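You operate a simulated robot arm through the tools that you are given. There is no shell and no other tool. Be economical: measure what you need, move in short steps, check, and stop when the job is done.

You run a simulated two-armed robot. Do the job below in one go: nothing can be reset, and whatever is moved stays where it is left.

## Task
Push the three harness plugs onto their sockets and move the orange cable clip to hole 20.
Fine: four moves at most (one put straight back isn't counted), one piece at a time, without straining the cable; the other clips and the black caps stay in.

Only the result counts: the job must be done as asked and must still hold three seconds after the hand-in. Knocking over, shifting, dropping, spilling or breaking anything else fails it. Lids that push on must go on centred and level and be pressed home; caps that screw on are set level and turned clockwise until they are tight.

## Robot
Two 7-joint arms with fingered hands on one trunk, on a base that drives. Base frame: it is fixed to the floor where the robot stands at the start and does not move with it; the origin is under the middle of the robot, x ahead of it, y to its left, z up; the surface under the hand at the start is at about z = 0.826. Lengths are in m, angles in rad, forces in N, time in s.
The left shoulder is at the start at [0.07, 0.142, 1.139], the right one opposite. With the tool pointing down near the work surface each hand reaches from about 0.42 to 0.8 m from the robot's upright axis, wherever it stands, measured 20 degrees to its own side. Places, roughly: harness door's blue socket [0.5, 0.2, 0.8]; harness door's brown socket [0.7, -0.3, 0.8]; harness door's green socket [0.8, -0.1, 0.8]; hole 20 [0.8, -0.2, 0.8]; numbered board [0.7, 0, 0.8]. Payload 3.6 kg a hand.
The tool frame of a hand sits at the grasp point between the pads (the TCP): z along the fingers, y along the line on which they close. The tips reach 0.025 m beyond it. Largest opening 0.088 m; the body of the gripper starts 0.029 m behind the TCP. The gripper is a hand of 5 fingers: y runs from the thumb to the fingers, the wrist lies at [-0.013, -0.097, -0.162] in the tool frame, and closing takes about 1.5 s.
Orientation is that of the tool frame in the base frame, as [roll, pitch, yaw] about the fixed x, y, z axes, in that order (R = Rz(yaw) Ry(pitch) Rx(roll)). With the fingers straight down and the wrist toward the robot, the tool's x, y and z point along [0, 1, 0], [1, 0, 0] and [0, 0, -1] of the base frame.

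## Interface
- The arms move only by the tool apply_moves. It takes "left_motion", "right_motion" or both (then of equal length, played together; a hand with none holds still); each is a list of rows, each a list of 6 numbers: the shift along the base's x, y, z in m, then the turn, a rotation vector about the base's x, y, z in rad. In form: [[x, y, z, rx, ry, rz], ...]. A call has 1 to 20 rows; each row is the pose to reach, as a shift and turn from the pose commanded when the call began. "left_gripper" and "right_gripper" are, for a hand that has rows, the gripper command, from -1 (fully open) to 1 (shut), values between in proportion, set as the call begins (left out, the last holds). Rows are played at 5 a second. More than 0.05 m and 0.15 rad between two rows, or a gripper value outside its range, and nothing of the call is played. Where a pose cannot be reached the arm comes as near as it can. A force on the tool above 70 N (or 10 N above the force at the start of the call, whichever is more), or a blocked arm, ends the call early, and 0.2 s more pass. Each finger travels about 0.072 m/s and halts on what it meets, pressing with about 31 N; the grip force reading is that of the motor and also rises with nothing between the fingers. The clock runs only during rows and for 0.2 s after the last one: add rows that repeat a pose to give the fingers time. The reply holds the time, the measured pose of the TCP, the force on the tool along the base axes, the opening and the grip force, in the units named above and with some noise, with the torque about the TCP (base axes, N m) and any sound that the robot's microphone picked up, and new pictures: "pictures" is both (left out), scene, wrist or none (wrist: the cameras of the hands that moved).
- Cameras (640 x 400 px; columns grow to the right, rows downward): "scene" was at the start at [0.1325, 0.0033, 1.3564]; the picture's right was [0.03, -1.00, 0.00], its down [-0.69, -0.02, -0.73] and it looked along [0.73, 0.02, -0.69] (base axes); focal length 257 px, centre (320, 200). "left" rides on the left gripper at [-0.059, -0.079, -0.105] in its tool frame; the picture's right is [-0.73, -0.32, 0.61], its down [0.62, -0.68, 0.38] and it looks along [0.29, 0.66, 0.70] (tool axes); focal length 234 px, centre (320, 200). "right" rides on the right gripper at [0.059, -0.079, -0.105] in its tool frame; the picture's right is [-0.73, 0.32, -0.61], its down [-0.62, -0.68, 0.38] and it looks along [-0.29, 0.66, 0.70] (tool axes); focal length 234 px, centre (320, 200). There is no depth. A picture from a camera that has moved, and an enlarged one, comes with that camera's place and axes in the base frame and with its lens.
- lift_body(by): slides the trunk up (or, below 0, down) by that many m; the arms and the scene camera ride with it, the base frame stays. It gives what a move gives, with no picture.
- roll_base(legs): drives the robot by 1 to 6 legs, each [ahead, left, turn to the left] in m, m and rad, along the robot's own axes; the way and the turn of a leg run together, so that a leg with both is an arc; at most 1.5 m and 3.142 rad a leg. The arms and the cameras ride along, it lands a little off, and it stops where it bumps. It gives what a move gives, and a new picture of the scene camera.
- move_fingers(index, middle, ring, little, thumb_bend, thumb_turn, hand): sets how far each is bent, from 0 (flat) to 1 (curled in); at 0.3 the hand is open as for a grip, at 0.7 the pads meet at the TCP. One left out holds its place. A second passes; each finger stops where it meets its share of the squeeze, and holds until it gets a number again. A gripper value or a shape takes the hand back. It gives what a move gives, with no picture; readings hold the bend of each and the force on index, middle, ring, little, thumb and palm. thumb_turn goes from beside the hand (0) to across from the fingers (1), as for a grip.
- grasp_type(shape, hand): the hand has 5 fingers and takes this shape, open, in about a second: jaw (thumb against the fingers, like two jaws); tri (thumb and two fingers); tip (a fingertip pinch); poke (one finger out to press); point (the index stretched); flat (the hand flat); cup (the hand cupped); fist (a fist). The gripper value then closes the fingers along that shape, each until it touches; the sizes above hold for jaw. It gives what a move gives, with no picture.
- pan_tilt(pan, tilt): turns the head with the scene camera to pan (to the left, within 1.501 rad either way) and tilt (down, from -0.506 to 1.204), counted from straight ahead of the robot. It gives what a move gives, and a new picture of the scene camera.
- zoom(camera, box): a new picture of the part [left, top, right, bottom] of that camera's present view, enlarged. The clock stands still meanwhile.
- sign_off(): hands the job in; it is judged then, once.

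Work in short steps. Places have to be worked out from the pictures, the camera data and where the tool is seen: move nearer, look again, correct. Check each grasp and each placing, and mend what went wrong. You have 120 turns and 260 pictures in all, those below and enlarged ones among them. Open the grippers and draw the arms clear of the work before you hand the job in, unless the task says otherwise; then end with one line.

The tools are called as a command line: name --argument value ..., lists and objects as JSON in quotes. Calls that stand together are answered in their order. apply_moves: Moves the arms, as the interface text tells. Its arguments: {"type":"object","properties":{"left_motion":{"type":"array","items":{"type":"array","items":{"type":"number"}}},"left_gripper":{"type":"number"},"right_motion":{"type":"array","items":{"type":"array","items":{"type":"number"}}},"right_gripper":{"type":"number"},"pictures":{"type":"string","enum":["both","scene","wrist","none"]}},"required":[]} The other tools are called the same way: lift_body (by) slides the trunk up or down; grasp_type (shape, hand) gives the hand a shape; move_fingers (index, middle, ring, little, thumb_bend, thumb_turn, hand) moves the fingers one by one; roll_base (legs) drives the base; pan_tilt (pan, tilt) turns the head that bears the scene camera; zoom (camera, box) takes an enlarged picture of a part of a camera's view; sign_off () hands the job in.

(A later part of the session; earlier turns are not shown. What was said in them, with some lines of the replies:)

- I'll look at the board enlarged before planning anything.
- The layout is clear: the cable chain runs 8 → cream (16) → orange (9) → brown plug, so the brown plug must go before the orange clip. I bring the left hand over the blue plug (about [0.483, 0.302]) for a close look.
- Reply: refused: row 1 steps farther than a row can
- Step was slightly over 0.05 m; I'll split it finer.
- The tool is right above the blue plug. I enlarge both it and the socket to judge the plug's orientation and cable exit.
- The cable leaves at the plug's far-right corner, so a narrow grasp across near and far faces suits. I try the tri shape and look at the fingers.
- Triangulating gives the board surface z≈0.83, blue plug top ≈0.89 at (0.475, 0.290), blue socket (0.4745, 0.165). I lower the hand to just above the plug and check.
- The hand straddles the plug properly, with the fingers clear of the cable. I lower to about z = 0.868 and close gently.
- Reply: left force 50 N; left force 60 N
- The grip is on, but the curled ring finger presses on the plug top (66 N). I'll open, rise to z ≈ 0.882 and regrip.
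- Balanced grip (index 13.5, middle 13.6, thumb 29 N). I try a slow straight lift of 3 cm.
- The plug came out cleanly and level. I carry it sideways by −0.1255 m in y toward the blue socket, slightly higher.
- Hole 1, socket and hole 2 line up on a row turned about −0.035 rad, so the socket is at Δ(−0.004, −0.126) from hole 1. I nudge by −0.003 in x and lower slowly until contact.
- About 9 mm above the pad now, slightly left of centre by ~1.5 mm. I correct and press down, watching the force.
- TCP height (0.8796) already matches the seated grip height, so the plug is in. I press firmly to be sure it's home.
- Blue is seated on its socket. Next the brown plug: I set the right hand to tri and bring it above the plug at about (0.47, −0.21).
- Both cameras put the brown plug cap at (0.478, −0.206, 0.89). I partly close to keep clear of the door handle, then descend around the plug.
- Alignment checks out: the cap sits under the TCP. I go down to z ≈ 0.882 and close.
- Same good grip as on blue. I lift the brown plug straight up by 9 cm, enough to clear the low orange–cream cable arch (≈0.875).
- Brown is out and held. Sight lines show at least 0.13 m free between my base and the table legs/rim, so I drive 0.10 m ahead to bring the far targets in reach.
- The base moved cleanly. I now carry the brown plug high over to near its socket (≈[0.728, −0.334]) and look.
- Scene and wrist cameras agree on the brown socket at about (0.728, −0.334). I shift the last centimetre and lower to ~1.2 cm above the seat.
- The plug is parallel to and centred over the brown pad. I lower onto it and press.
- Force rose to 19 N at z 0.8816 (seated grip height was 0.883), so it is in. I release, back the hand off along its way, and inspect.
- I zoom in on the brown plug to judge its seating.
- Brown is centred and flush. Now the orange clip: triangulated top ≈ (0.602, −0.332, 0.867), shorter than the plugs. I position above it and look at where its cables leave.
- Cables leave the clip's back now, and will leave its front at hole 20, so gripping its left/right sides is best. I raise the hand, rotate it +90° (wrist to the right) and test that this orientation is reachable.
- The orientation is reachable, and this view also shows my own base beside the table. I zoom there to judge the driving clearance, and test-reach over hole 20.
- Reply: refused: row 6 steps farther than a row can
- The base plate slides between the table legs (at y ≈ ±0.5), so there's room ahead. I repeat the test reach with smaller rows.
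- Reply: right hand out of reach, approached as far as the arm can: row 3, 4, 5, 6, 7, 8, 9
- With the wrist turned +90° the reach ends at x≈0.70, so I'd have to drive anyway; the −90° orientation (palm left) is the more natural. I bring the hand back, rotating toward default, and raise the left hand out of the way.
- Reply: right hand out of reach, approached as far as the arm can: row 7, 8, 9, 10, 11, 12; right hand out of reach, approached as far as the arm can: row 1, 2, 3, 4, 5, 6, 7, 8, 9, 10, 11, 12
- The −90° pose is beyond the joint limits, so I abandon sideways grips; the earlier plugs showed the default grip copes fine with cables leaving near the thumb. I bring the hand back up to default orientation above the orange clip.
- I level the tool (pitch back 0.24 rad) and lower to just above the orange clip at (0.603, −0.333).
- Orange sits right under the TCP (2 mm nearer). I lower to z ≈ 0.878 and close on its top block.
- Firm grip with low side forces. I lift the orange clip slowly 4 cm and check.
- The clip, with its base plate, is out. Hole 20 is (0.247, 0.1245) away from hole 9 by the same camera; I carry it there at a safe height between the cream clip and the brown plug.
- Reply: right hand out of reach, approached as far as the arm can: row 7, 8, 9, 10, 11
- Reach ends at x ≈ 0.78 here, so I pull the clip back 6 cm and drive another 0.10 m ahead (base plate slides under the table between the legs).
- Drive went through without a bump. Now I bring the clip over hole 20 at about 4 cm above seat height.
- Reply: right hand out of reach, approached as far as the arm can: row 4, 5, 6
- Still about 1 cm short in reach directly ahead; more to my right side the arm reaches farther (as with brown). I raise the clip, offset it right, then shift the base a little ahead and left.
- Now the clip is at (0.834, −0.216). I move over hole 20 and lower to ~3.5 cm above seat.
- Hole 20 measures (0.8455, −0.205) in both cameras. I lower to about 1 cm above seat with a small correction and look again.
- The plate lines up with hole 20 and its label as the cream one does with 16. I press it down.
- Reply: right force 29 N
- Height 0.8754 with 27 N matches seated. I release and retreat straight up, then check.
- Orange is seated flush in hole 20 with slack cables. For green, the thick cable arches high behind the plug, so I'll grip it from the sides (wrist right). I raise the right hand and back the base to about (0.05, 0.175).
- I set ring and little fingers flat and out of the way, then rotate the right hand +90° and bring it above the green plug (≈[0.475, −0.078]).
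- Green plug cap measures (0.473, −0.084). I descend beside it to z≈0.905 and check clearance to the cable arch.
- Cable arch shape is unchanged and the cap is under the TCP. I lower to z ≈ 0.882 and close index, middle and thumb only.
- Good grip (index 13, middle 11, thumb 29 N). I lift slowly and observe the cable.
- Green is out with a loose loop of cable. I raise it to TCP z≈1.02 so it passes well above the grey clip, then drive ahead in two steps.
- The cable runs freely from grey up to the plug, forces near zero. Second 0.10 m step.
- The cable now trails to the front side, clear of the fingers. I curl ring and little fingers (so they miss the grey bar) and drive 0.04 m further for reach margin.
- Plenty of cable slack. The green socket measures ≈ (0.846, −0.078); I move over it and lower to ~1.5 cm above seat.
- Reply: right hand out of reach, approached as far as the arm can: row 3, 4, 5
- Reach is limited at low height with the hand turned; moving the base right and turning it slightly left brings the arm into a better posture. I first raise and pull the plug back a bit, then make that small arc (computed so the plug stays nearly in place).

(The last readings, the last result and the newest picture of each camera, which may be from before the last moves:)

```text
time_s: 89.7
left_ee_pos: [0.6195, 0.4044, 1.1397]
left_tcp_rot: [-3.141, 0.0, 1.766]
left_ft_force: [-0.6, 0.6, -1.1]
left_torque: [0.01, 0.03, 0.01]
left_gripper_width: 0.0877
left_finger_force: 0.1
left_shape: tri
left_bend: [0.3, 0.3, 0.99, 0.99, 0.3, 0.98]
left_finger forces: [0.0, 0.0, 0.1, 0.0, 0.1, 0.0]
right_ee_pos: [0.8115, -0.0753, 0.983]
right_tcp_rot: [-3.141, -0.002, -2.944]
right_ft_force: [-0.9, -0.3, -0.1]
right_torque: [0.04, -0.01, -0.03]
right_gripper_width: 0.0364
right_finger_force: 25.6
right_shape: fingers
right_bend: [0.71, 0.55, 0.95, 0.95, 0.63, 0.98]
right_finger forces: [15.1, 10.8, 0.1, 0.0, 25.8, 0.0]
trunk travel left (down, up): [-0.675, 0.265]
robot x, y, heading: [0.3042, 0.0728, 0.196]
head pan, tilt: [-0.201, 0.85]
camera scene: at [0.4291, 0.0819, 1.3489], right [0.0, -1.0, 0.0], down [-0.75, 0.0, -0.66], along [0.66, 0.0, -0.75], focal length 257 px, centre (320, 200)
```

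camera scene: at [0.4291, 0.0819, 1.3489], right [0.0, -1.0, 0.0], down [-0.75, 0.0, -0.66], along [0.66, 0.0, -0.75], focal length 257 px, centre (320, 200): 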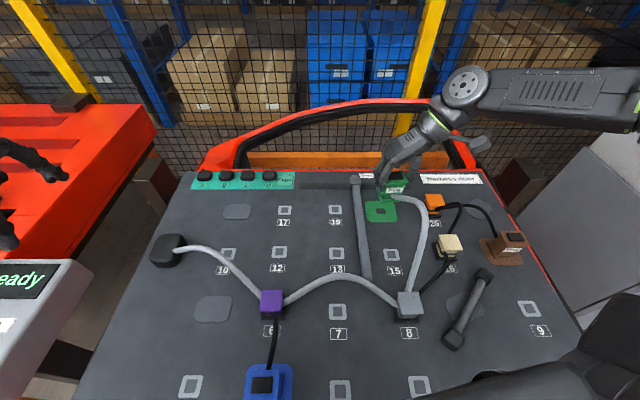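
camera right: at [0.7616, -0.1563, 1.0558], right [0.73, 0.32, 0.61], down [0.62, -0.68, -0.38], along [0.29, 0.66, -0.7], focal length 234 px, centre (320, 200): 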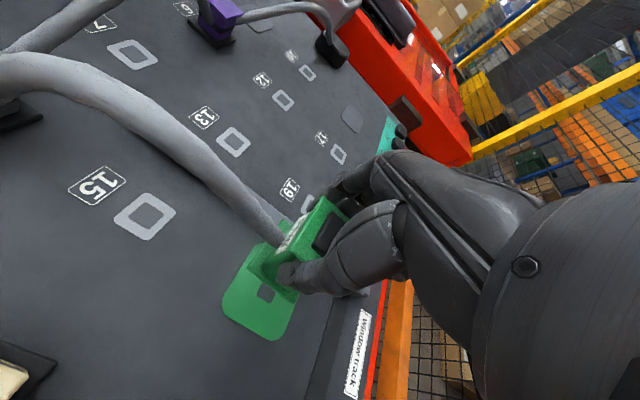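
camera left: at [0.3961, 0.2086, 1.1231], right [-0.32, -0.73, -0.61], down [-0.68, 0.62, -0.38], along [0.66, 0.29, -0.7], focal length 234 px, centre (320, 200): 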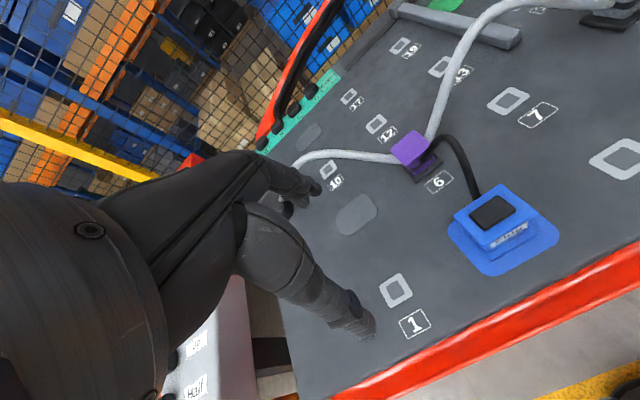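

Now I undo the 0.197 rad yaw and move the plug over the socket, lowering to ~z 0.905.

apply_moves --right_motion '[[0, 0, 0, 0, 0, -0.1], [0.01, -0.001, -0.01, 0, 0, -0.197], [0.025, -0.002, -0.03, 0, 0, -0.197], [0.0335, -0.003, -0.055, 0, 0, -0.197], [0.0335, -0.003, -0.078, 0, 0, -0.197], [0.0335, -0.003, -0.078, 0, 0, -0.197]]' --pictures "none"

zoom --camera "scene" --box '[340, 160, 420, 230]'

zoom --camera "right" --box '[200, 160, 380, 320]'

```text
time_s: 91.1
left_ee_pos: [0.6184, 0.4052, 1.1405]
left_tcp_rot: [-3.141, -0.001, 1.767]
left_ft_force: [-0.8, 1.3, 0.0]
left_torque: [0.02, 0.01, 0.01]
left_gripper_width: 0.0876
left_finger_force: 0.1
left_shape: tri
left_bend: [0.3, 0.3, 0.99, 0.99, 0.3, 0.98]
left_finger forces: [0.1, 0.0, 0.1, 0.0, 0.1, 0.0]
right_ee_pos: [0.8439, -0.0796, 0.9026]
right_tcp_rot: [3.141, -0.002, -3.14]
right_ft_force: [0.9, 0.8, -0.4]
right_torque: [-0.01, 0.0, -0.01]
right_gripper_width: 0.0362
right_finger_force: 26.3
right_shape: fingers
right_bend: [0.71, 0.55, 0.95, 0.95, 0.63, 0.98]
right_finger forces: [15.0, 10.7, 0.0, 0.0, 25.9, 0.0]
trunk travel left (down, up): [-0.675, 0.265]
robot x, y, heading: [0.3014, 0.0703, 0.197]
head pan, tilt: [-0.201, 0.85]
```

```text
5.71 times, centred on (380, 195) of scene
camera zoom: at [0.4292, 0.0815, 1.3489], right [0.0, -1.0, 0.0], down [-0.75, 0.0, -0.66], along [0.66, 0.0, -0.75], focal length 1470 px, centre (-23, 229)
```

zoom: 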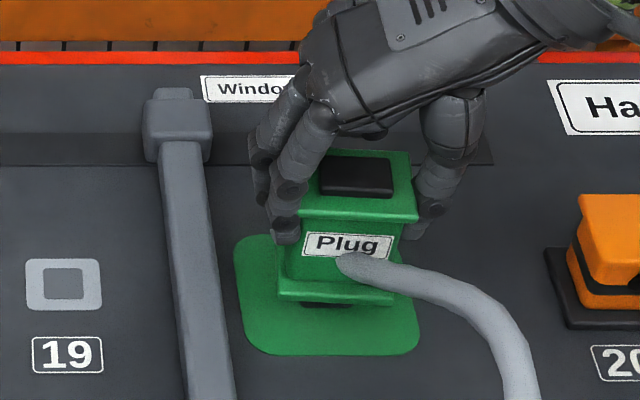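

```text
2.50 times, centred on (290, 240) of right
camera zoom: at [0.7858, -0.1594, 1.0073], right [0.73, 0.32, 0.61], down [0.62, -0.68, -0.38], along [0.29, 0.66, -0.7], focal length 585 px, centre (395, 100)
```

zoom: 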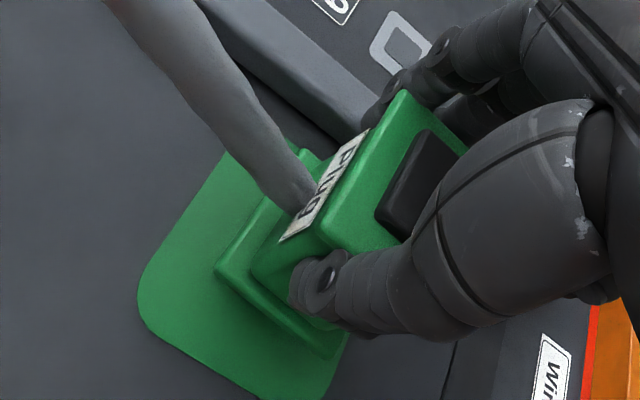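

The plug is within reach but hangs tilted: its right side is lower by ≈0.08 rad. I level it by turning the hand +0.08 rad about x and look again.

apply_moves --right_motion '[[0, 0, 0.004, 0.04, 0, 0], [0, 0, 0.006, 0.08, 0, 0], [0, 0, 0.006, 0.08, 0, 0]]' --pictures "none"

zoom --camera "scene" --box '[350, 170, 410, 225]'

zoom --camera "right" --box '[200, 160, 380, 320]'

```text
time_s: 91.9
left_ee_pos: [0.6201, 0.4044, 1.1385]
left_tcp_rot: [-3.141, 0.001, 1.768]
left_ft_force: [-0.8, 0.0, 0.4]
left_torque: [0.03, 0.03, 0.01]
left_gripper_width: 0.0876
left_finger_force: 0.1
left_shape: tri
left_bend: [0.3, 0.3, 0.99, 0.99, 0.3, 0.98]
left_finger forces: [0.1, 0.2, 0.1, 0.1, 0.1, 0.1]
right_ee_pos: [0.8458, -0.0797, 0.9085]
right_tcp_rot: [3.062, -0.002, -3.138]
right_ft_force: [-0.3, -0.5, -0.6]
right_torque: [0.01, 0.03, 0.0]
right_gripper_width: 0.0361
right_finger_force: 25.4
right_shape: fingers
right_bend: [0.71, 0.55, 0.95, 0.95, 0.63, 0.98]
right_finger forces: [15.1, 10.8, 0.0, 0.0, 25.8, 0.0]
trunk travel left (down, up): [-0.675, 0.265]
robot x, y, heading: [0.304, 0.0711, 0.197]
head pan, tilt: [-0.201, 0.85]
```

```text
7.27 times, centred on (380, 198) of scene
camera zoom: at [0.4295, 0.0817, 1.3489], right [0.0, -1.0, 0.0], down [-0.75, 0.0, -0.66], along [0.66, 0.0, -0.75], focal length 1871 px, centre (-116, 218)
```

zoom: 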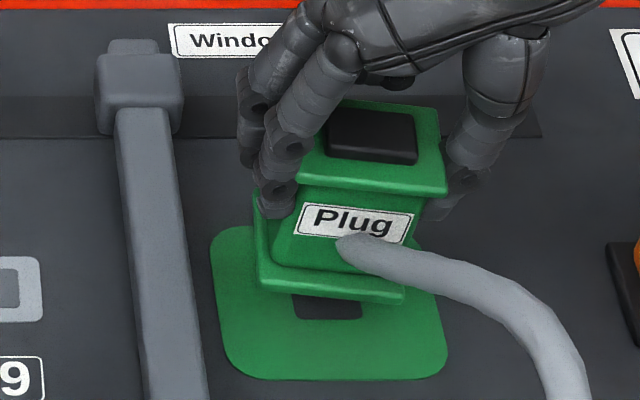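

```text
2.50 times, centred on (290, 240) of right
camera zoom: at [0.7871, -0.1676, 1.0073], right [0.73, 0.27, 0.63], down [0.62, -0.65, -0.44], along [0.29, 0.71, -0.64], focal length 585 px, centre (395, 100)
```

zoom: 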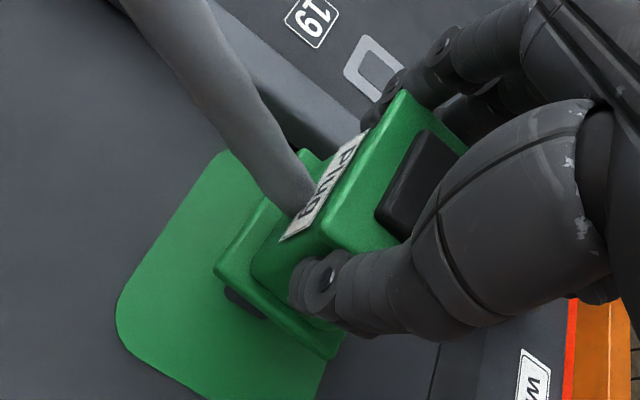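

I need a finer look to separate tilt from yaw, so I enlarge the plug further.

zoom --camera "scene" --box '[362, 178, 402, 218]'

zoom --camera "right" --box '[240, 180, 330, 270]'

```text
10.00 times, centred on (382, 198) of scene
camera zoom: at [0.4295, 0.0817, 1.3489], right [0.0, -1.0, 0.0], down [-0.75, 0.0, -0.66], along [0.66, 0.0, -0.75], focal length 2573 px, centre (-300, 220)
```

zoom: 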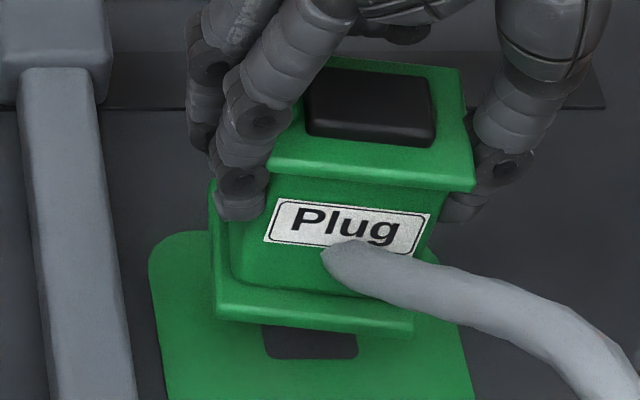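

```text
4.44 times, centred on (285, 225) of right
camera zoom: at [0.7871, -0.1676, 1.0073], right [0.73, 0.27, 0.63], down [0.62, -0.65, -0.44], along [0.29, 0.71, -0.64], focal length 1041 px, centre (476, 89)
```

zoom: 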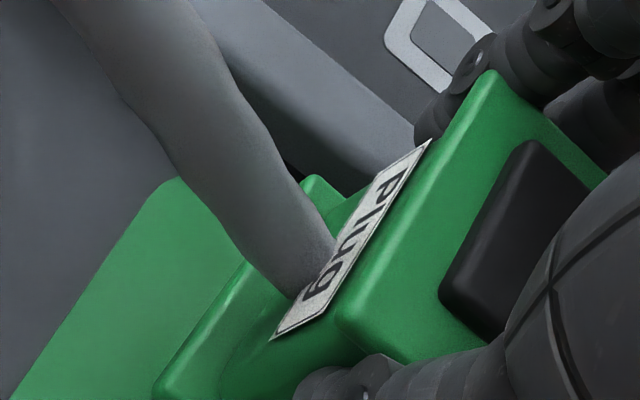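

The finer view suggests the plug was actually upright before and the slope is mostly yaw. I undo the tilt and re-measure at high magnification.

apply_moves --right_motion '[[0, 0, 0, -0.04, 0, 0], [0, 0, 0, -0.08, 0, 0], [0, 0, 0, -0.08, 0, 0]]' --pictures "none"

zoom --camera "scene" --box '[362, 178, 402, 218]'

zoom --camera "scene" --box '[340, 170, 430, 230]'

```text
time_s: 92.7
left_ee_pos: [0.618, 0.4034, 1.1404]
left_tcp_rot: [3.14, 0.0, 1.766]
left_ft_force: [-1.0, 0.3, -0.3]
left_torque: [0.01, 0.0, 0.02]
left_gripper_width: 0.0879
left_finger_force: 0.0
left_shape: tri
left_bend: [0.3, 0.3, 0.99, 0.99, 0.3, 0.98]
left_finger forces: [0.0, 0.0, 0.0, 0.1, 0.1, 0.0]
right_ee_pos: [0.8456, -0.0801, 0.909]
right_tcp_rot: [3.141, -0.003, -3.14]
right_ft_force: [0.2, 0.4, -1.4]
right_torque: [-0.04, 0.01, -0.01]
right_gripper_width: 0.0363
right_finger_force: 26.1
right_shape: fingers
right_bend: [0.71, 0.55, 0.95, 0.95, 0.63, 0.98]
right_finger forces: [15.0, 10.9, 0.0, 0.1, 25.8, 0.0]
trunk travel left (down, up): [-0.675, 0.265]
robot x, y, heading: [0.3013, 0.0728, 0.2]
head pan, tilt: [-0.201, 0.85]
```

```text
10.00 times, centred on (382, 198) of scene
camera zoom: at [0.4294, 0.0813, 1.3489], right [0.0, -1.0, 0.0], down [-0.75, 0.0, -0.66], along [0.66, 0.0, -0.75], focal length 2573 px, centre (-300, 220)
```

zoom: 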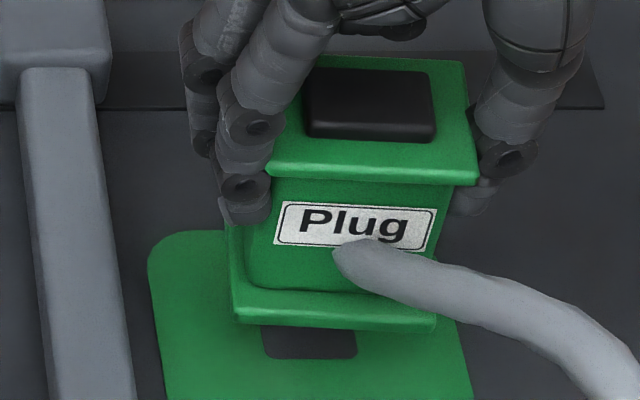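

```text
6.67 times, centred on (385, 200) of scene
camera zoom: at [0.4294, 0.0813, 1.3489], right [0.0, -1.0, 0.0], down [-0.75, 0.0, -0.66], along [0.66, 0.0, -0.75], focal length 1715 px, centre (-113, 200)
```

zoom: 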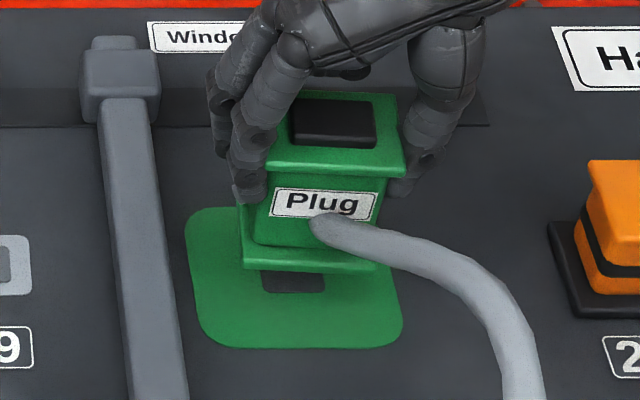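

The plug is upright with the tool vertical, just yawed ≈0.055 rad, and centred to ~2 mm. I correct yaw and x slightly, then lower to a few mm above contact.

apply_moves --right_motion '[[-0.001, -0.0005, 0, 0, 0, 0.03], [-0.0015, -0.0005, -0.005, 0, 0, 0.055], [-0.0015, -0.0005, -0.012, 0, 0, 0.055], [-0.0015, -0.0005, -0.017, 0, 0, 0.055], [-0.0015, -0.0005, -0.017, 0, 0, 0.055]]' --pictures "none"

zoom --camera "scene" --box '[355, 178, 405, 220]'

zoom --camera "right" --box '[200, 160, 380, 320]'

```text
time_s: 93.9
left_ee_pos: [0.6192, 0.4037, 1.1388]
left_tcp_rot: [-3.141, -0.001, 1.768]
left_ft_force: [1.1, -0.4, 0.4]
left_torque: [0.0, -0.03, 0.02]
left_gripper_width: 0.0874
left_finger_force: 0.0
left_shape: tri
left_bend: [0.3, 0.3, 0.99, 0.99, 0.3, 0.98]
left_finger forces: [0.0, 0.0, 0.1, 0.0, 0.0, 0.0]
right_ee_pos: [0.8439, -0.0813, 0.893]
right_tcp_rot: [-3.141, -0.003, -3.086]
right_ft_force: [0.7, 0.3, -1.4]
right_torque: [0.0, -0.02, 0.0]
right_gripper_width: 0.0364
right_finger_force: 25.7
right_shape: fingers
right_bend: [0.71, 0.55, 0.95, 0.95, 0.63, 0.98]
right_finger forces: [15.1, 10.9, 0.0, 0.0, 25.9, 0.1]
trunk travel left (down, up): [-0.675, 0.265]
robot x, y, heading: [0.301, 0.0719, 0.2]
head pan, tilt: [-0.201, 0.85]
```

```text
9.52 times, centred on (380, 199) of scene
camera zoom: at [0.4294, 0.0816, 1.3489], right [0.0, -1.0, 0.0], down [-0.75, 0.0, -0.66], along [0.66, 0.0, -0.75], focal length 2450 px, centre (-251, 210)
```

zoom: 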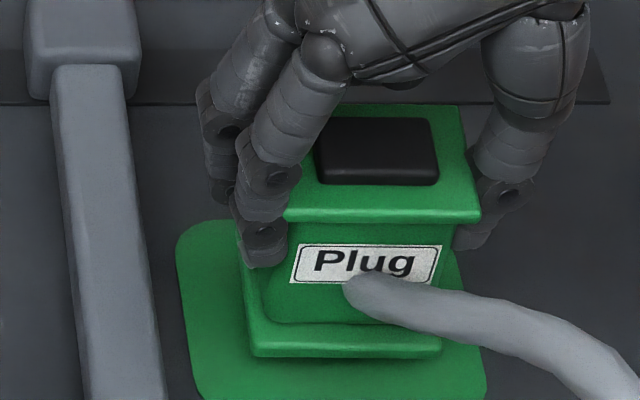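

```text
2.50 times, centred on (290, 240) of right
camera zoom: at [0.7901, -0.1633, 0.9976], right [0.71, 0.36, 0.61], down [0.66, -0.64, -0.38], along [0.25, 0.67, -0.7], focal length 585 px, centre (395, 100)
```

zoom: 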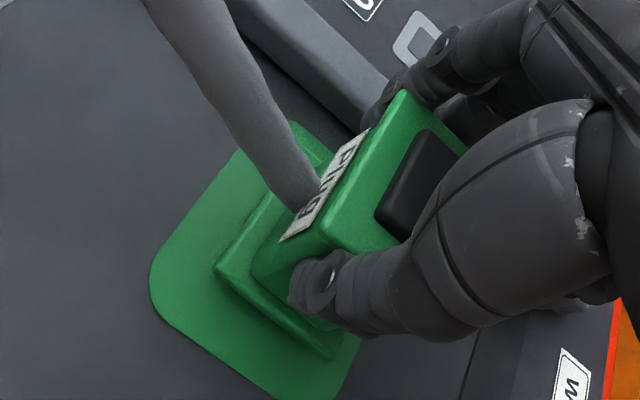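

Yaw is now level and the plug centred over the pad. I lower it onto the socket and press.

apply_moves --right_motion '[[0, 0, -0.004, 0, 0, 0], [0, 0, -0.008, 0, 0, 0], [0, 0, -0.011, 0, 0, 0], [0, 0, -0.014, 0, 0, 0], [0, 0, -0.016, 0, 0, 0]]' --pictures "none"

zoom --camera "scene" --box '[355, 178, 405, 220]'

zoom --camera "right" --box '[200, 160, 380, 320]'

```text
time_s: 95.1
left_ee_pos: [0.6145, 0.4038, 1.1418]
left_tcp_rot: [3.137, 0.003, 1.768]
left_ft_force: [0.2, 0.5, 0.5]
left_torque: [-0.01, 0.01, -0.03]
left_gripper_width: 0.0874
left_finger_force: 0.1
left_shape: tri
left_bend: [0.3, 0.3, 0.99, 0.99, 0.3, 0.98]
left_finger forces: [0.0, 0.0, 0.1, 0.0, 0.0, 0.1]
right_ee_pos: [0.8415, -0.0799, 0.8802]
right_tcp_rot: [3.14, 0.006, -3.087]
right_ft_force: [5.4, -5.6, 37.5]
right_torque: [-0.05, -0.07, -0.05]
right_gripper_width: 0.0359
right_finger_force: 28.5
right_shape: fingers
right_bend: [0.71, 0.55, 0.95, 0.95, 0.63, 0.99]
right_finger forces: [13.0, 11.7, 0.0, 0.0, 31.2, 0.0]
trunk travel left (down, up): [-0.675, 0.265]
robot x, y, heading: [0.3014, 0.0712, 0.196]
head pan, tilt: [-0.201, 0.85]
```

```text
9.52 times, centred on (380, 199) of scene
camera zoom: at [0.4247, 0.0817, 1.3499], right [0.0, -1.0, 0.0], down [-0.75, 0.0, -0.66], along [0.66, 0.0, -0.75], focal length 2450 px, centre (-251, 210)
```

zoom: 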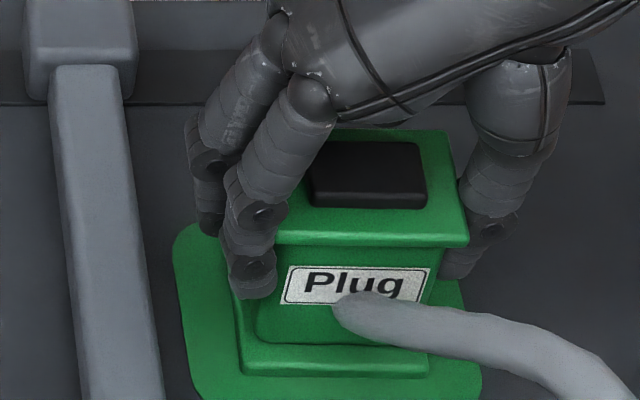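

```text
2.50 times, centred on (290, 240) of right
camera zoom: at [0.7868, -0.1627, 0.9854], right [0.7, 0.36, 0.61], down [0.66, -0.65, -0.38], along [0.26, 0.67, -0.69], focal length 585 px, centre (395, 100)
```

zoom: 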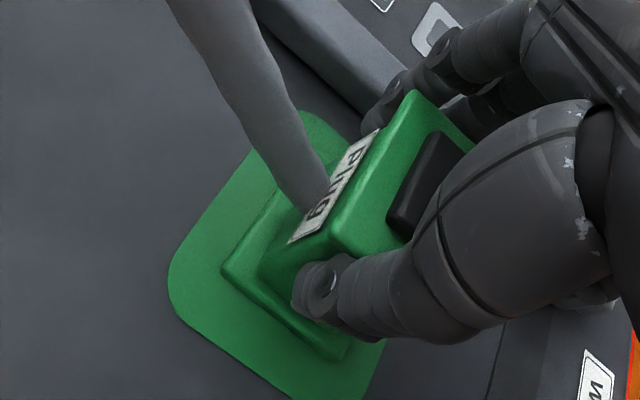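

37 N at z 0.880: pressed down. I relax the push, open the fingers modestly (to miss the bar) and lift away.

apply_moves --right_motion '[[0, 0, 0.004, 0, 0, 0], [0, 0, 0.006, 0, 0, 0]]' --pictures "none"

move_fingers --hand "right" --index 0.4 --middle 0.42 --thumb_bend 0.4

zoom --camera "scene" --box '[345, 165, 425, 230]'

```text
time_s: 95.7
left_ee_pos: [0.6174, 0.4045, 1.1403]
left_tcp_rot: [3.139, 0.0, 1.767]
left_ft_force: [0.3, 0.3, 0.2]
left_torque: [0.02, -0.01, 0.01]
left_gripper_width: 0.0879
left_finger_force: 0.0
left_shape: tri
left_bend: [0.3, 0.3, 0.99, 0.99, 0.3, 0.98]
left_finger forces: [0.1, 0.0, 0.0, 0.0, 0.0, 0.0]
right_ee_pos: [0.8421, -0.0803, 0.8818]
right_tcp_rot: [-3.138, -0.004, -3.082]
right_ft_force: [2.3, -2.6, 12.6]
right_torque: [-0.03, -0.04, -0.04]
right_gripper_width: 0.036
right_finger_force: 26.6
right_shape: fingers
right_bend: [0.71, 0.54, 0.95, 0.95, 0.63, 0.99]
right_finger forces: [14.4, 11.3, 0.1, 0.0, 27.2, 0.0]
trunk travel left (down, up): [-0.675, 0.265]
robot x, y, heading: [0.3017, 0.0743, 0.199]
head pan, tilt: [-0.201, 0.85]
```

```text
time_s: 96.7
left_ee_pos: [0.619, 0.4054, 1.1404]
left_tcp_rot: [3.141, 0.002, 1.768]
left_ft_force: [-0.3, -0.8, 0.1]
left_torque: [0.0, -0.02, 0.0]
left_gripper_width: 0.0876
left_finger_force: 0.0
left_shape: tri
left_bend: [0.3, 0.3, 0.99, 0.99, 0.3, 0.98]
left_finger forces: [0.1, 0.0, 0.0, 0.1, 0.0, 0.0]
right_ee_pos: [0.8426, -0.079, 0.8836]
right_tcp_rot: [-3.141, -0.001, -3.083]
right_ft_force: [-1.4, 7.3, 1.4]
right_torque: [0.04, 0.03, -0.04]
right_gripper_width: 0.0536
right_finger_force: 3.2
right_shape: fingers
right_bend: [0.48, 0.42, 0.95, 0.95, 0.4, 1.0]
right_finger forces: [6.8, 0.0, 0.0, 0.1, 0.0, 0.1]
trunk travel left (down, up): [-0.675, 0.265]
robot x, y, heading: [0.303, 0.0706, 0.192]
head pan, tilt: [-0.201, 0.85]
```

```text
6.15 times, centred on (385, 198) of scene
camera zoom: at [0.4287, 0.0831, 1.3489], right [0.0, -1.0, 0.0], down [-0.75, 0.0, -0.66], along [0.66, 0.0, -0.75], focal length 1583 px, centre (-80, 215)
```

zoom: 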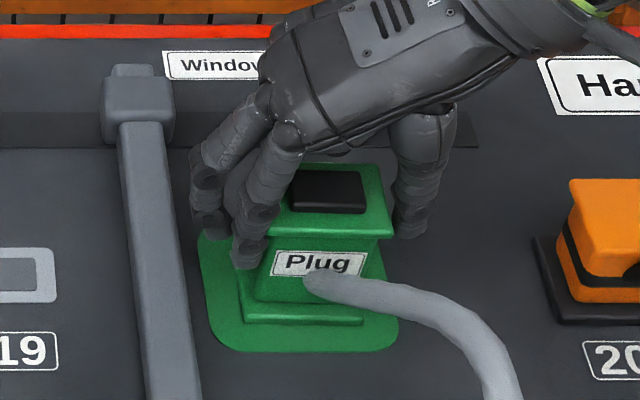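

Index still reads 6.8 N against the plug. I open index and thumb a bit more and re-read.

move_fingers --hand "right" --index 0.3 --middle 0.38 --thumb_bend 0.3

zoom --camera "scene" --box '[345, 165, 425, 230]'

zoom --camera "right" --box '[200, 120, 420, 320]'

```text
time_s: 97.7
left_ee_pos: [0.619, 0.404, 1.1393]
left_tcp_rot: [3.141, 0.0, 1.768]
left_ft_force: [0.0, 0.2, -0.5]
left_torque: [-0.02, 0.0, 0.01]
left_gripper_width: 0.0877
left_finger_force: 0.0
left_shape: tri
left_bend: [0.3, 0.3, 0.99, 0.99, 0.3, 0.98]
left_finger forces: [0.0, 0.0, 0.1, 0.0, 0.1, 0.0]
right_ee_pos: [0.8444, -0.0803, 0.8831]
right_tcp_rot: [3.142, -0.001, -3.084]
right_ft_force: [0.1, 0.6, -1.5]
right_torque: [0.0, 0.0, 0.01]
right_gripper_width: 0.084
right_finger_force: 0.1
right_shape: fingers
right_bend: [0.3, 0.38, 0.95, 0.95, 0.3, 1.0]
right_finger forces: [0.0, 0.0, 0.1, 0.0, 0.0, 0.0]
trunk travel left (down, up): [-0.675, 0.265]
robot x, y, heading: [0.3043, 0.069, 0.195]
head pan, tilt: [-0.201, 0.85]
```

```text
6.15 times, centred on (385, 198) of scene
camera zoom: at [0.4293, 0.0816, 1.3489], right [0.0, -1.0, 0.0], down [-0.75, 0.0, -0.66], along [0.66, 0.0, -0.75], focal length 1583 px, centre (-80, 215)
```

zoom: 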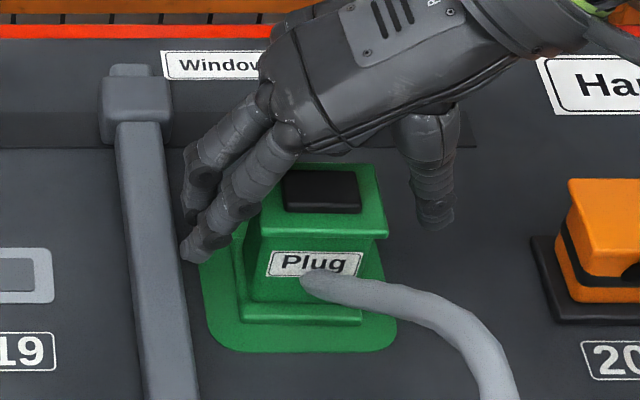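

```text
2.00 times, centred on (310, 220) of right
camera zoom: at [0.7897, -0.1633, 0.9878], right [0.71, 0.36, 0.61], down [0.66, -0.65, -0.38], along [0.25, 0.67, -0.7], focal length 468 px, centre (340, 160)
```

zoom: 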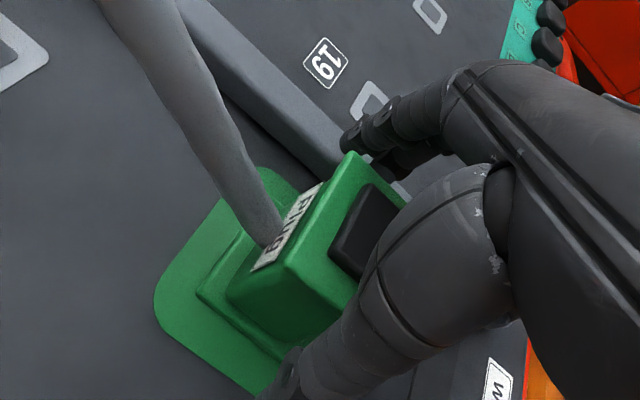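

All contact forces are zero. I lift straight up and retreat, then inspect the green plug.

apply_moves --right_motion '[[0, 0, 0.02, 0, 0, 0], [0, 0, 0.05, 0, 0, 0], [0, 0, 0.09, 0, 0, 0], [-0.01, -0.02, 0.13, 0, 0, 0], [-0.04, -0.05, 0.15, 0, 0, 0], [-0.07, -0.08, 0.15, 0, 0, 0]]'

zoom --camera "scene" --box '[345, 165, 425, 230]'

zoom --camera "right" --box '[160, 120, 400, 320]'

```text
time_s: 99.1
left_ee_pos: [0.618, 0.4034, 1.1397]
left_tcp_rot: [3.14, 0.0, 1.766]
left_ft_force: [0.4, 0.6, 0.4]
left_torque: [0.01, -0.05, 0.0]
left_gripper_width: 0.0876
left_finger_force: 0.1
left_shape: tri
left_bend: [0.3, 0.3, 0.99, 0.99, 0.3, 0.98]
left_finger forces: [0.0, 0.0, 0.0, 0.1, 0.1, 0.0]
right_ee_pos: [0.7723, -0.161, 1.0337]
right_tcp_rot: [3.14, 0.001, -3.084]
right_ft_force: [-0.3, 0.2, 0.8]
right_torque: [0.04, -0.01, 0.02]
right_gripper_width: 0.0841
right_finger_force: 0.0
right_shape: fingers
right_bend: [0.3, 0.38, 0.95, 0.95, 0.3, 1.0]
right_finger forces: [0.0, 0.0, 0.0, 0.0, 0.1, 0.0]
trunk travel left (down, up): [-0.675, 0.265]
robot x, y, heading: [0.3034, 0.0722, 0.192]
head pan, tilt: [-0.201, 0.85]
camera scene: at [0.4281, 0.08, 1.3491], right [0.0, -1.0, 0.0], down [-0.75, 0.0, -0.66], along [0.66, 0.0, -0.75], focal length 257 px, centre (320, 200)
camera right: at [0.7182, -0.2456, 1.1394], right [0.71, 0.36, 0.61], down [0.66, -0.64, -0.38], along [0.25, 0.67, -0.7], focal length 234 px, centre (320, 200)
```

scene: 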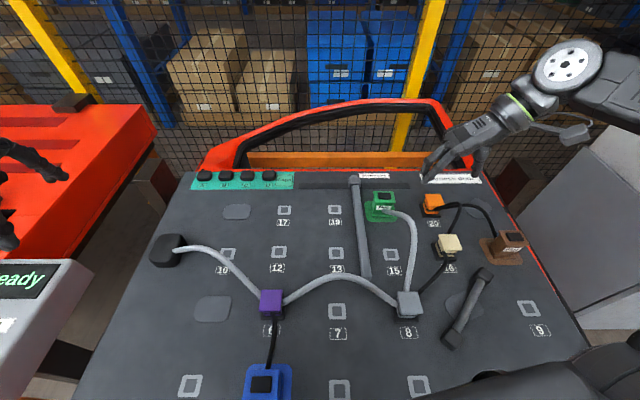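
right: 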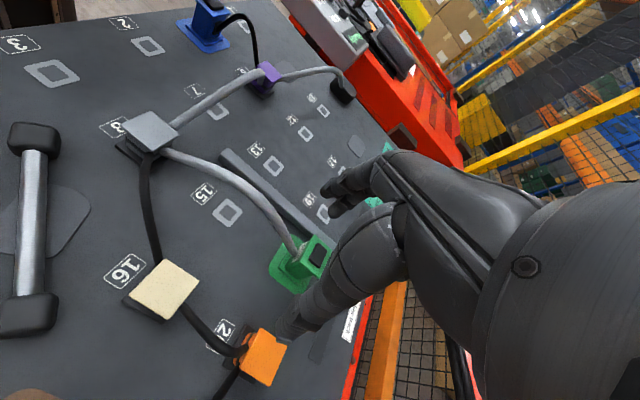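

```text
6.15 times, centred on (385, 198) of scene
camera zoom: at [0.4281, 0.08, 1.3491], right [0.0, -1.0, 0.0], down [-0.75, 0.0, -0.66], along [0.66, 0.0, -0.75], focal length 1583 px, centre (-80, 215)
```

zoom: 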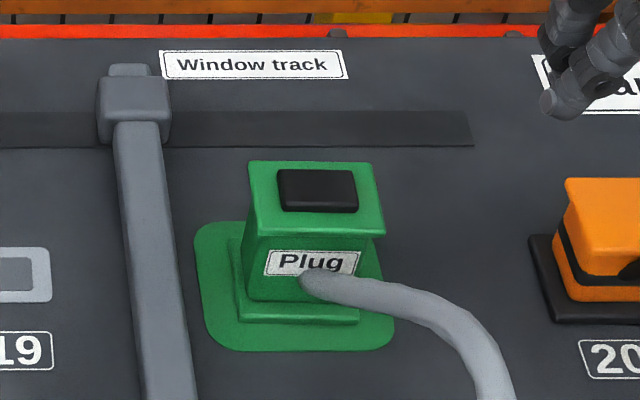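

```text
2.00 times, centred on (280, 220) of right
camera zoom: at [0.7182, -0.2456, 1.1394], right [0.71, 0.36, 0.61], down [0.66, -0.64, -0.38], along [0.25, 0.67, -0.7], focal length 468 px, centre (400, 160)
```

zoom: 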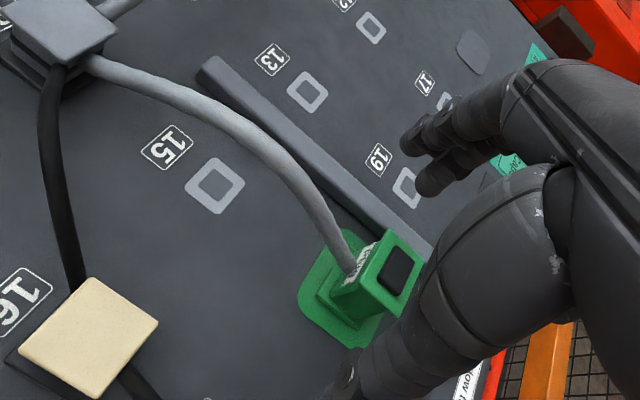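

Green is level, centred and at seated height (cap ≈0.892). I raise the right hand and back the robot away from the table, opening the hand.

apply_moves --right_motion '[[-0.02, -0.02, 0.03, 0, 0, 0], [-0.04, -0.04, 0.06, 0, 0, 0], [-0.06, -0.06, 0.09, 0, 0, 0], [-0.08, -0.08, 0.11, 0, 0, 0]]' --right_gripper -1 --pictures "none"

roll_base --legs '[[-0.15, 0, 0], [-0.15, 0, -0.19]]'

pan_tilt --pan 0 --tilt 0.75

zoom --camera "scene" --box '[330, 130, 510, 290]'

zoom --camera "scene" --box '[150, 130, 350, 290]'

```text
time_s: 100.1
left_ee_pos: [0.6185, 0.4059, 1.139]
left_tcp_rot: [3.139, 0.003, 1.767]
left_ft_force: [0.3, 0.7, 0.0]
left_torque: [0.01, 0.0, -0.02]
left_gripper_width: 0.0877
left_finger_force: 0.0
left_shape: tri
left_bend: [0.3, 0.3, 0.99, 0.99, 0.3, 0.98]
left_finger forces: [0.0, 0.0, 0.0, 0.0, 0.0, 0.0]
right_ee_pos: [0.691, -0.2426, 1.1417]
right_tcp_rot: [3.14, 0.001, -3.087]
right_ft_force: [0.4, 1.4, -0.2]
right_torque: [-0.04, -0.01, -0.03]
right_gripper_width: 0.0876
right_finger_force: 0.1
right_shape: tri
right_bend: [0.3, 0.3, 0.99, 0.99, 0.3, 0.98]
right_finger forces: [0.0, 0.1, 0.1, 0.1, 0.0, 0.0]
trunk travel left (down, up): [-0.675, 0.265]
robot x, y, heading: [0.3038, 0.0691, 0.195]
head pan, tilt: [-0.201, 0.85]
```

```text
time_s: 102.4
left_ee_pos: [0.3796, 0.2953, 1.1389]
left_tcp_rot: [-3.141, 0.0, 1.586]
left_ft_force: [0.7, 0.2, 0.3]
left_torque: [0.01, -0.01, 0.02]
left_gripper_width: 0.0877
left_finger_force: 0.1
left_shape: tri
left_bend: [0.3, 0.3, 0.99, 0.99, 0.3, 0.98]
left_finger forces: [0.0, 0.0, 0.0, 0.1, 0.0, 0.0]
right_ee_pos: [0.3331, -0.3542, 1.1424]
right_tcp_rot: [-3.142, -0.003, 3.015]
right_ft_force: [0.3, 0.3, -0.3]
right_torque: [-0.01, -0.03, -0.01]
right_gripper_width: 0.0881
right_finger_force: 0.0
right_shape: tri
right_bend: [0.3, 0.3, 0.99, 0.99, 0.3, 0.98]
right_finger forces: [0.0, 0.1, 0.1, 0.0, 0.0, 0.0]
trunk travel left (down, up): [-0.675, 0.265]
robot x, y, heading: [0.0056, 0.0313, 0.015]
head pan, tilt: [-0.201, 0.85]
camera scene: at [0.1332, 0.0129, 1.3487], right [-0.19, -0.98, 0.0], down [-0.74, 0.14, -0.66], along [0.65, -0.12, -0.75], focal length 257 px, centre (320, 200)
```

scene: 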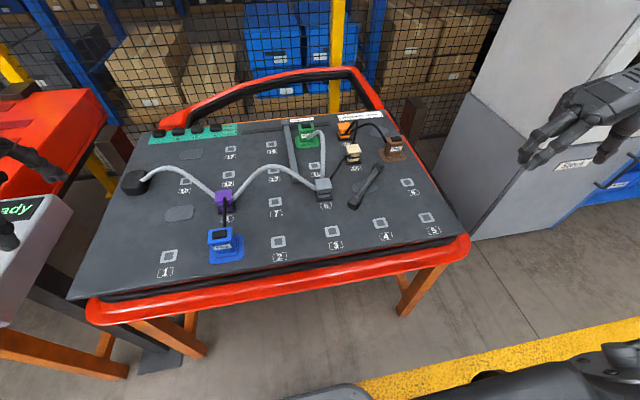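

```text
time_s: 103.2
left_ee_pos: [0.3761, 0.2957, 1.1399]
left_tcp_rot: [3.141, 0.003, 1.585]
left_ft_force: [0.0, -0.5, 0.3]
left_torque: [0.01, 0.02, -0.03]
left_gripper_width: 0.0876
left_finger_force: 0.0
left_shape: tri
left_bend: [0.3, 0.3, 0.99, 0.99, 0.3, 0.98]
left_finger forces: [0.0, 0.0, 0.0, 0.0, 0.0, 0.0]
right_ee_pos: [0.3297, -0.3551, 1.1427]
right_tcp_rot: [3.141, 0.0, 3.014]
right_ft_force: [0.4, 0.5, -0.4]
right_torque: [0.01, -0.03, 0.0]
right_gripper_width: 0.088
right_finger_force: 0.0
right_shape: tri
right_bend: [0.3, 0.3, 0.99, 0.99, 0.3, 0.98]
right_finger forces: [0.0, 0.0, 0.1, 0.1, 0.0, 0.0]
trunk travel left (down, up): [-0.675, 0.265]
robot x, y, heading: [0.0073, 0.0261, 0.011]
head pan, tilt: [0.0, 0.75]
camera scene: at [0.1367, 0.0282, 1.357], right [0.01, -1.0, 0.0], down [-0.68, -0.01, -0.73], along [0.73, 0.01, -0.68], focal length 257 px, centre (320, 200)
```

scene: 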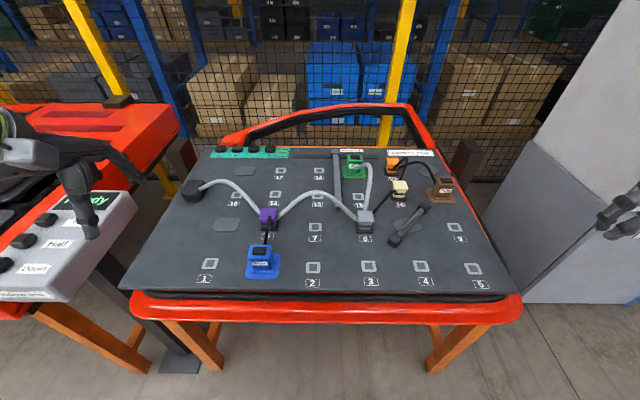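

```text
2.50 times, centred on (420, 210) of scene
camera zoom: at [0.1367, 0.0282, 1.357], right [0.01, -1.0, 0.0], down [-0.68, -0.01, -0.73], along [0.73, 0.01, -0.68], focal length 643 px, centre (70, 175)
```

zoom: 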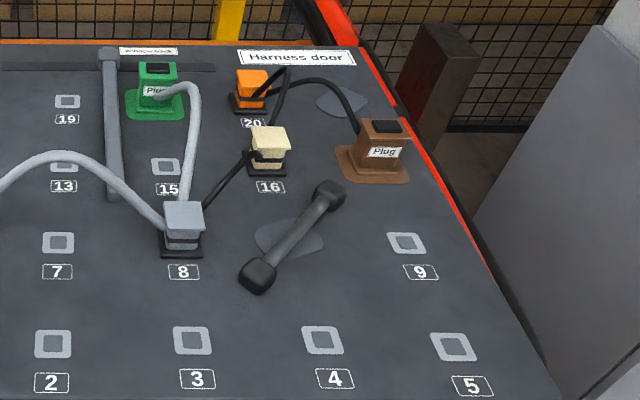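

```text
2.50 times, centred on (250, 210) of scene
camera zoom: at [0.1367, 0.0282, 1.357], right [0.01, -1.0, 0.0], down [-0.68, -0.01, -0.73], along [0.73, 0.01, -0.68], focal length 643 px, centre (495, 175)
```

zoom: 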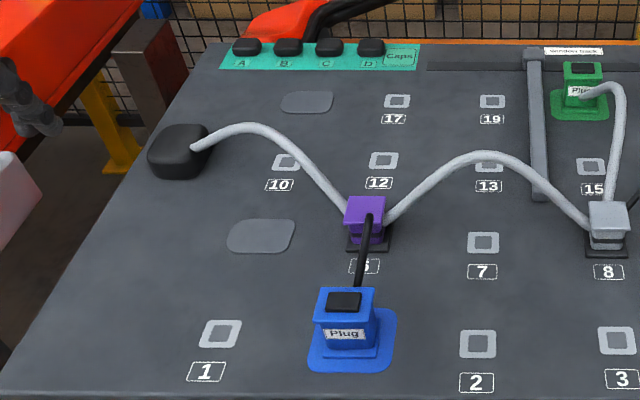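

All three plugs sit on their sockets, the orange clip is in hole 20, the other clips and caps A–D are in place, and the arms are clear. I hand in.

sign_off

```text
The job is handed in.
```

The blue, green and brown plugs are pressed onto their sockets and the orange clip is in hole 20. That took four moves, the other clips and black caps stayed in, and both arms are clear of the board.
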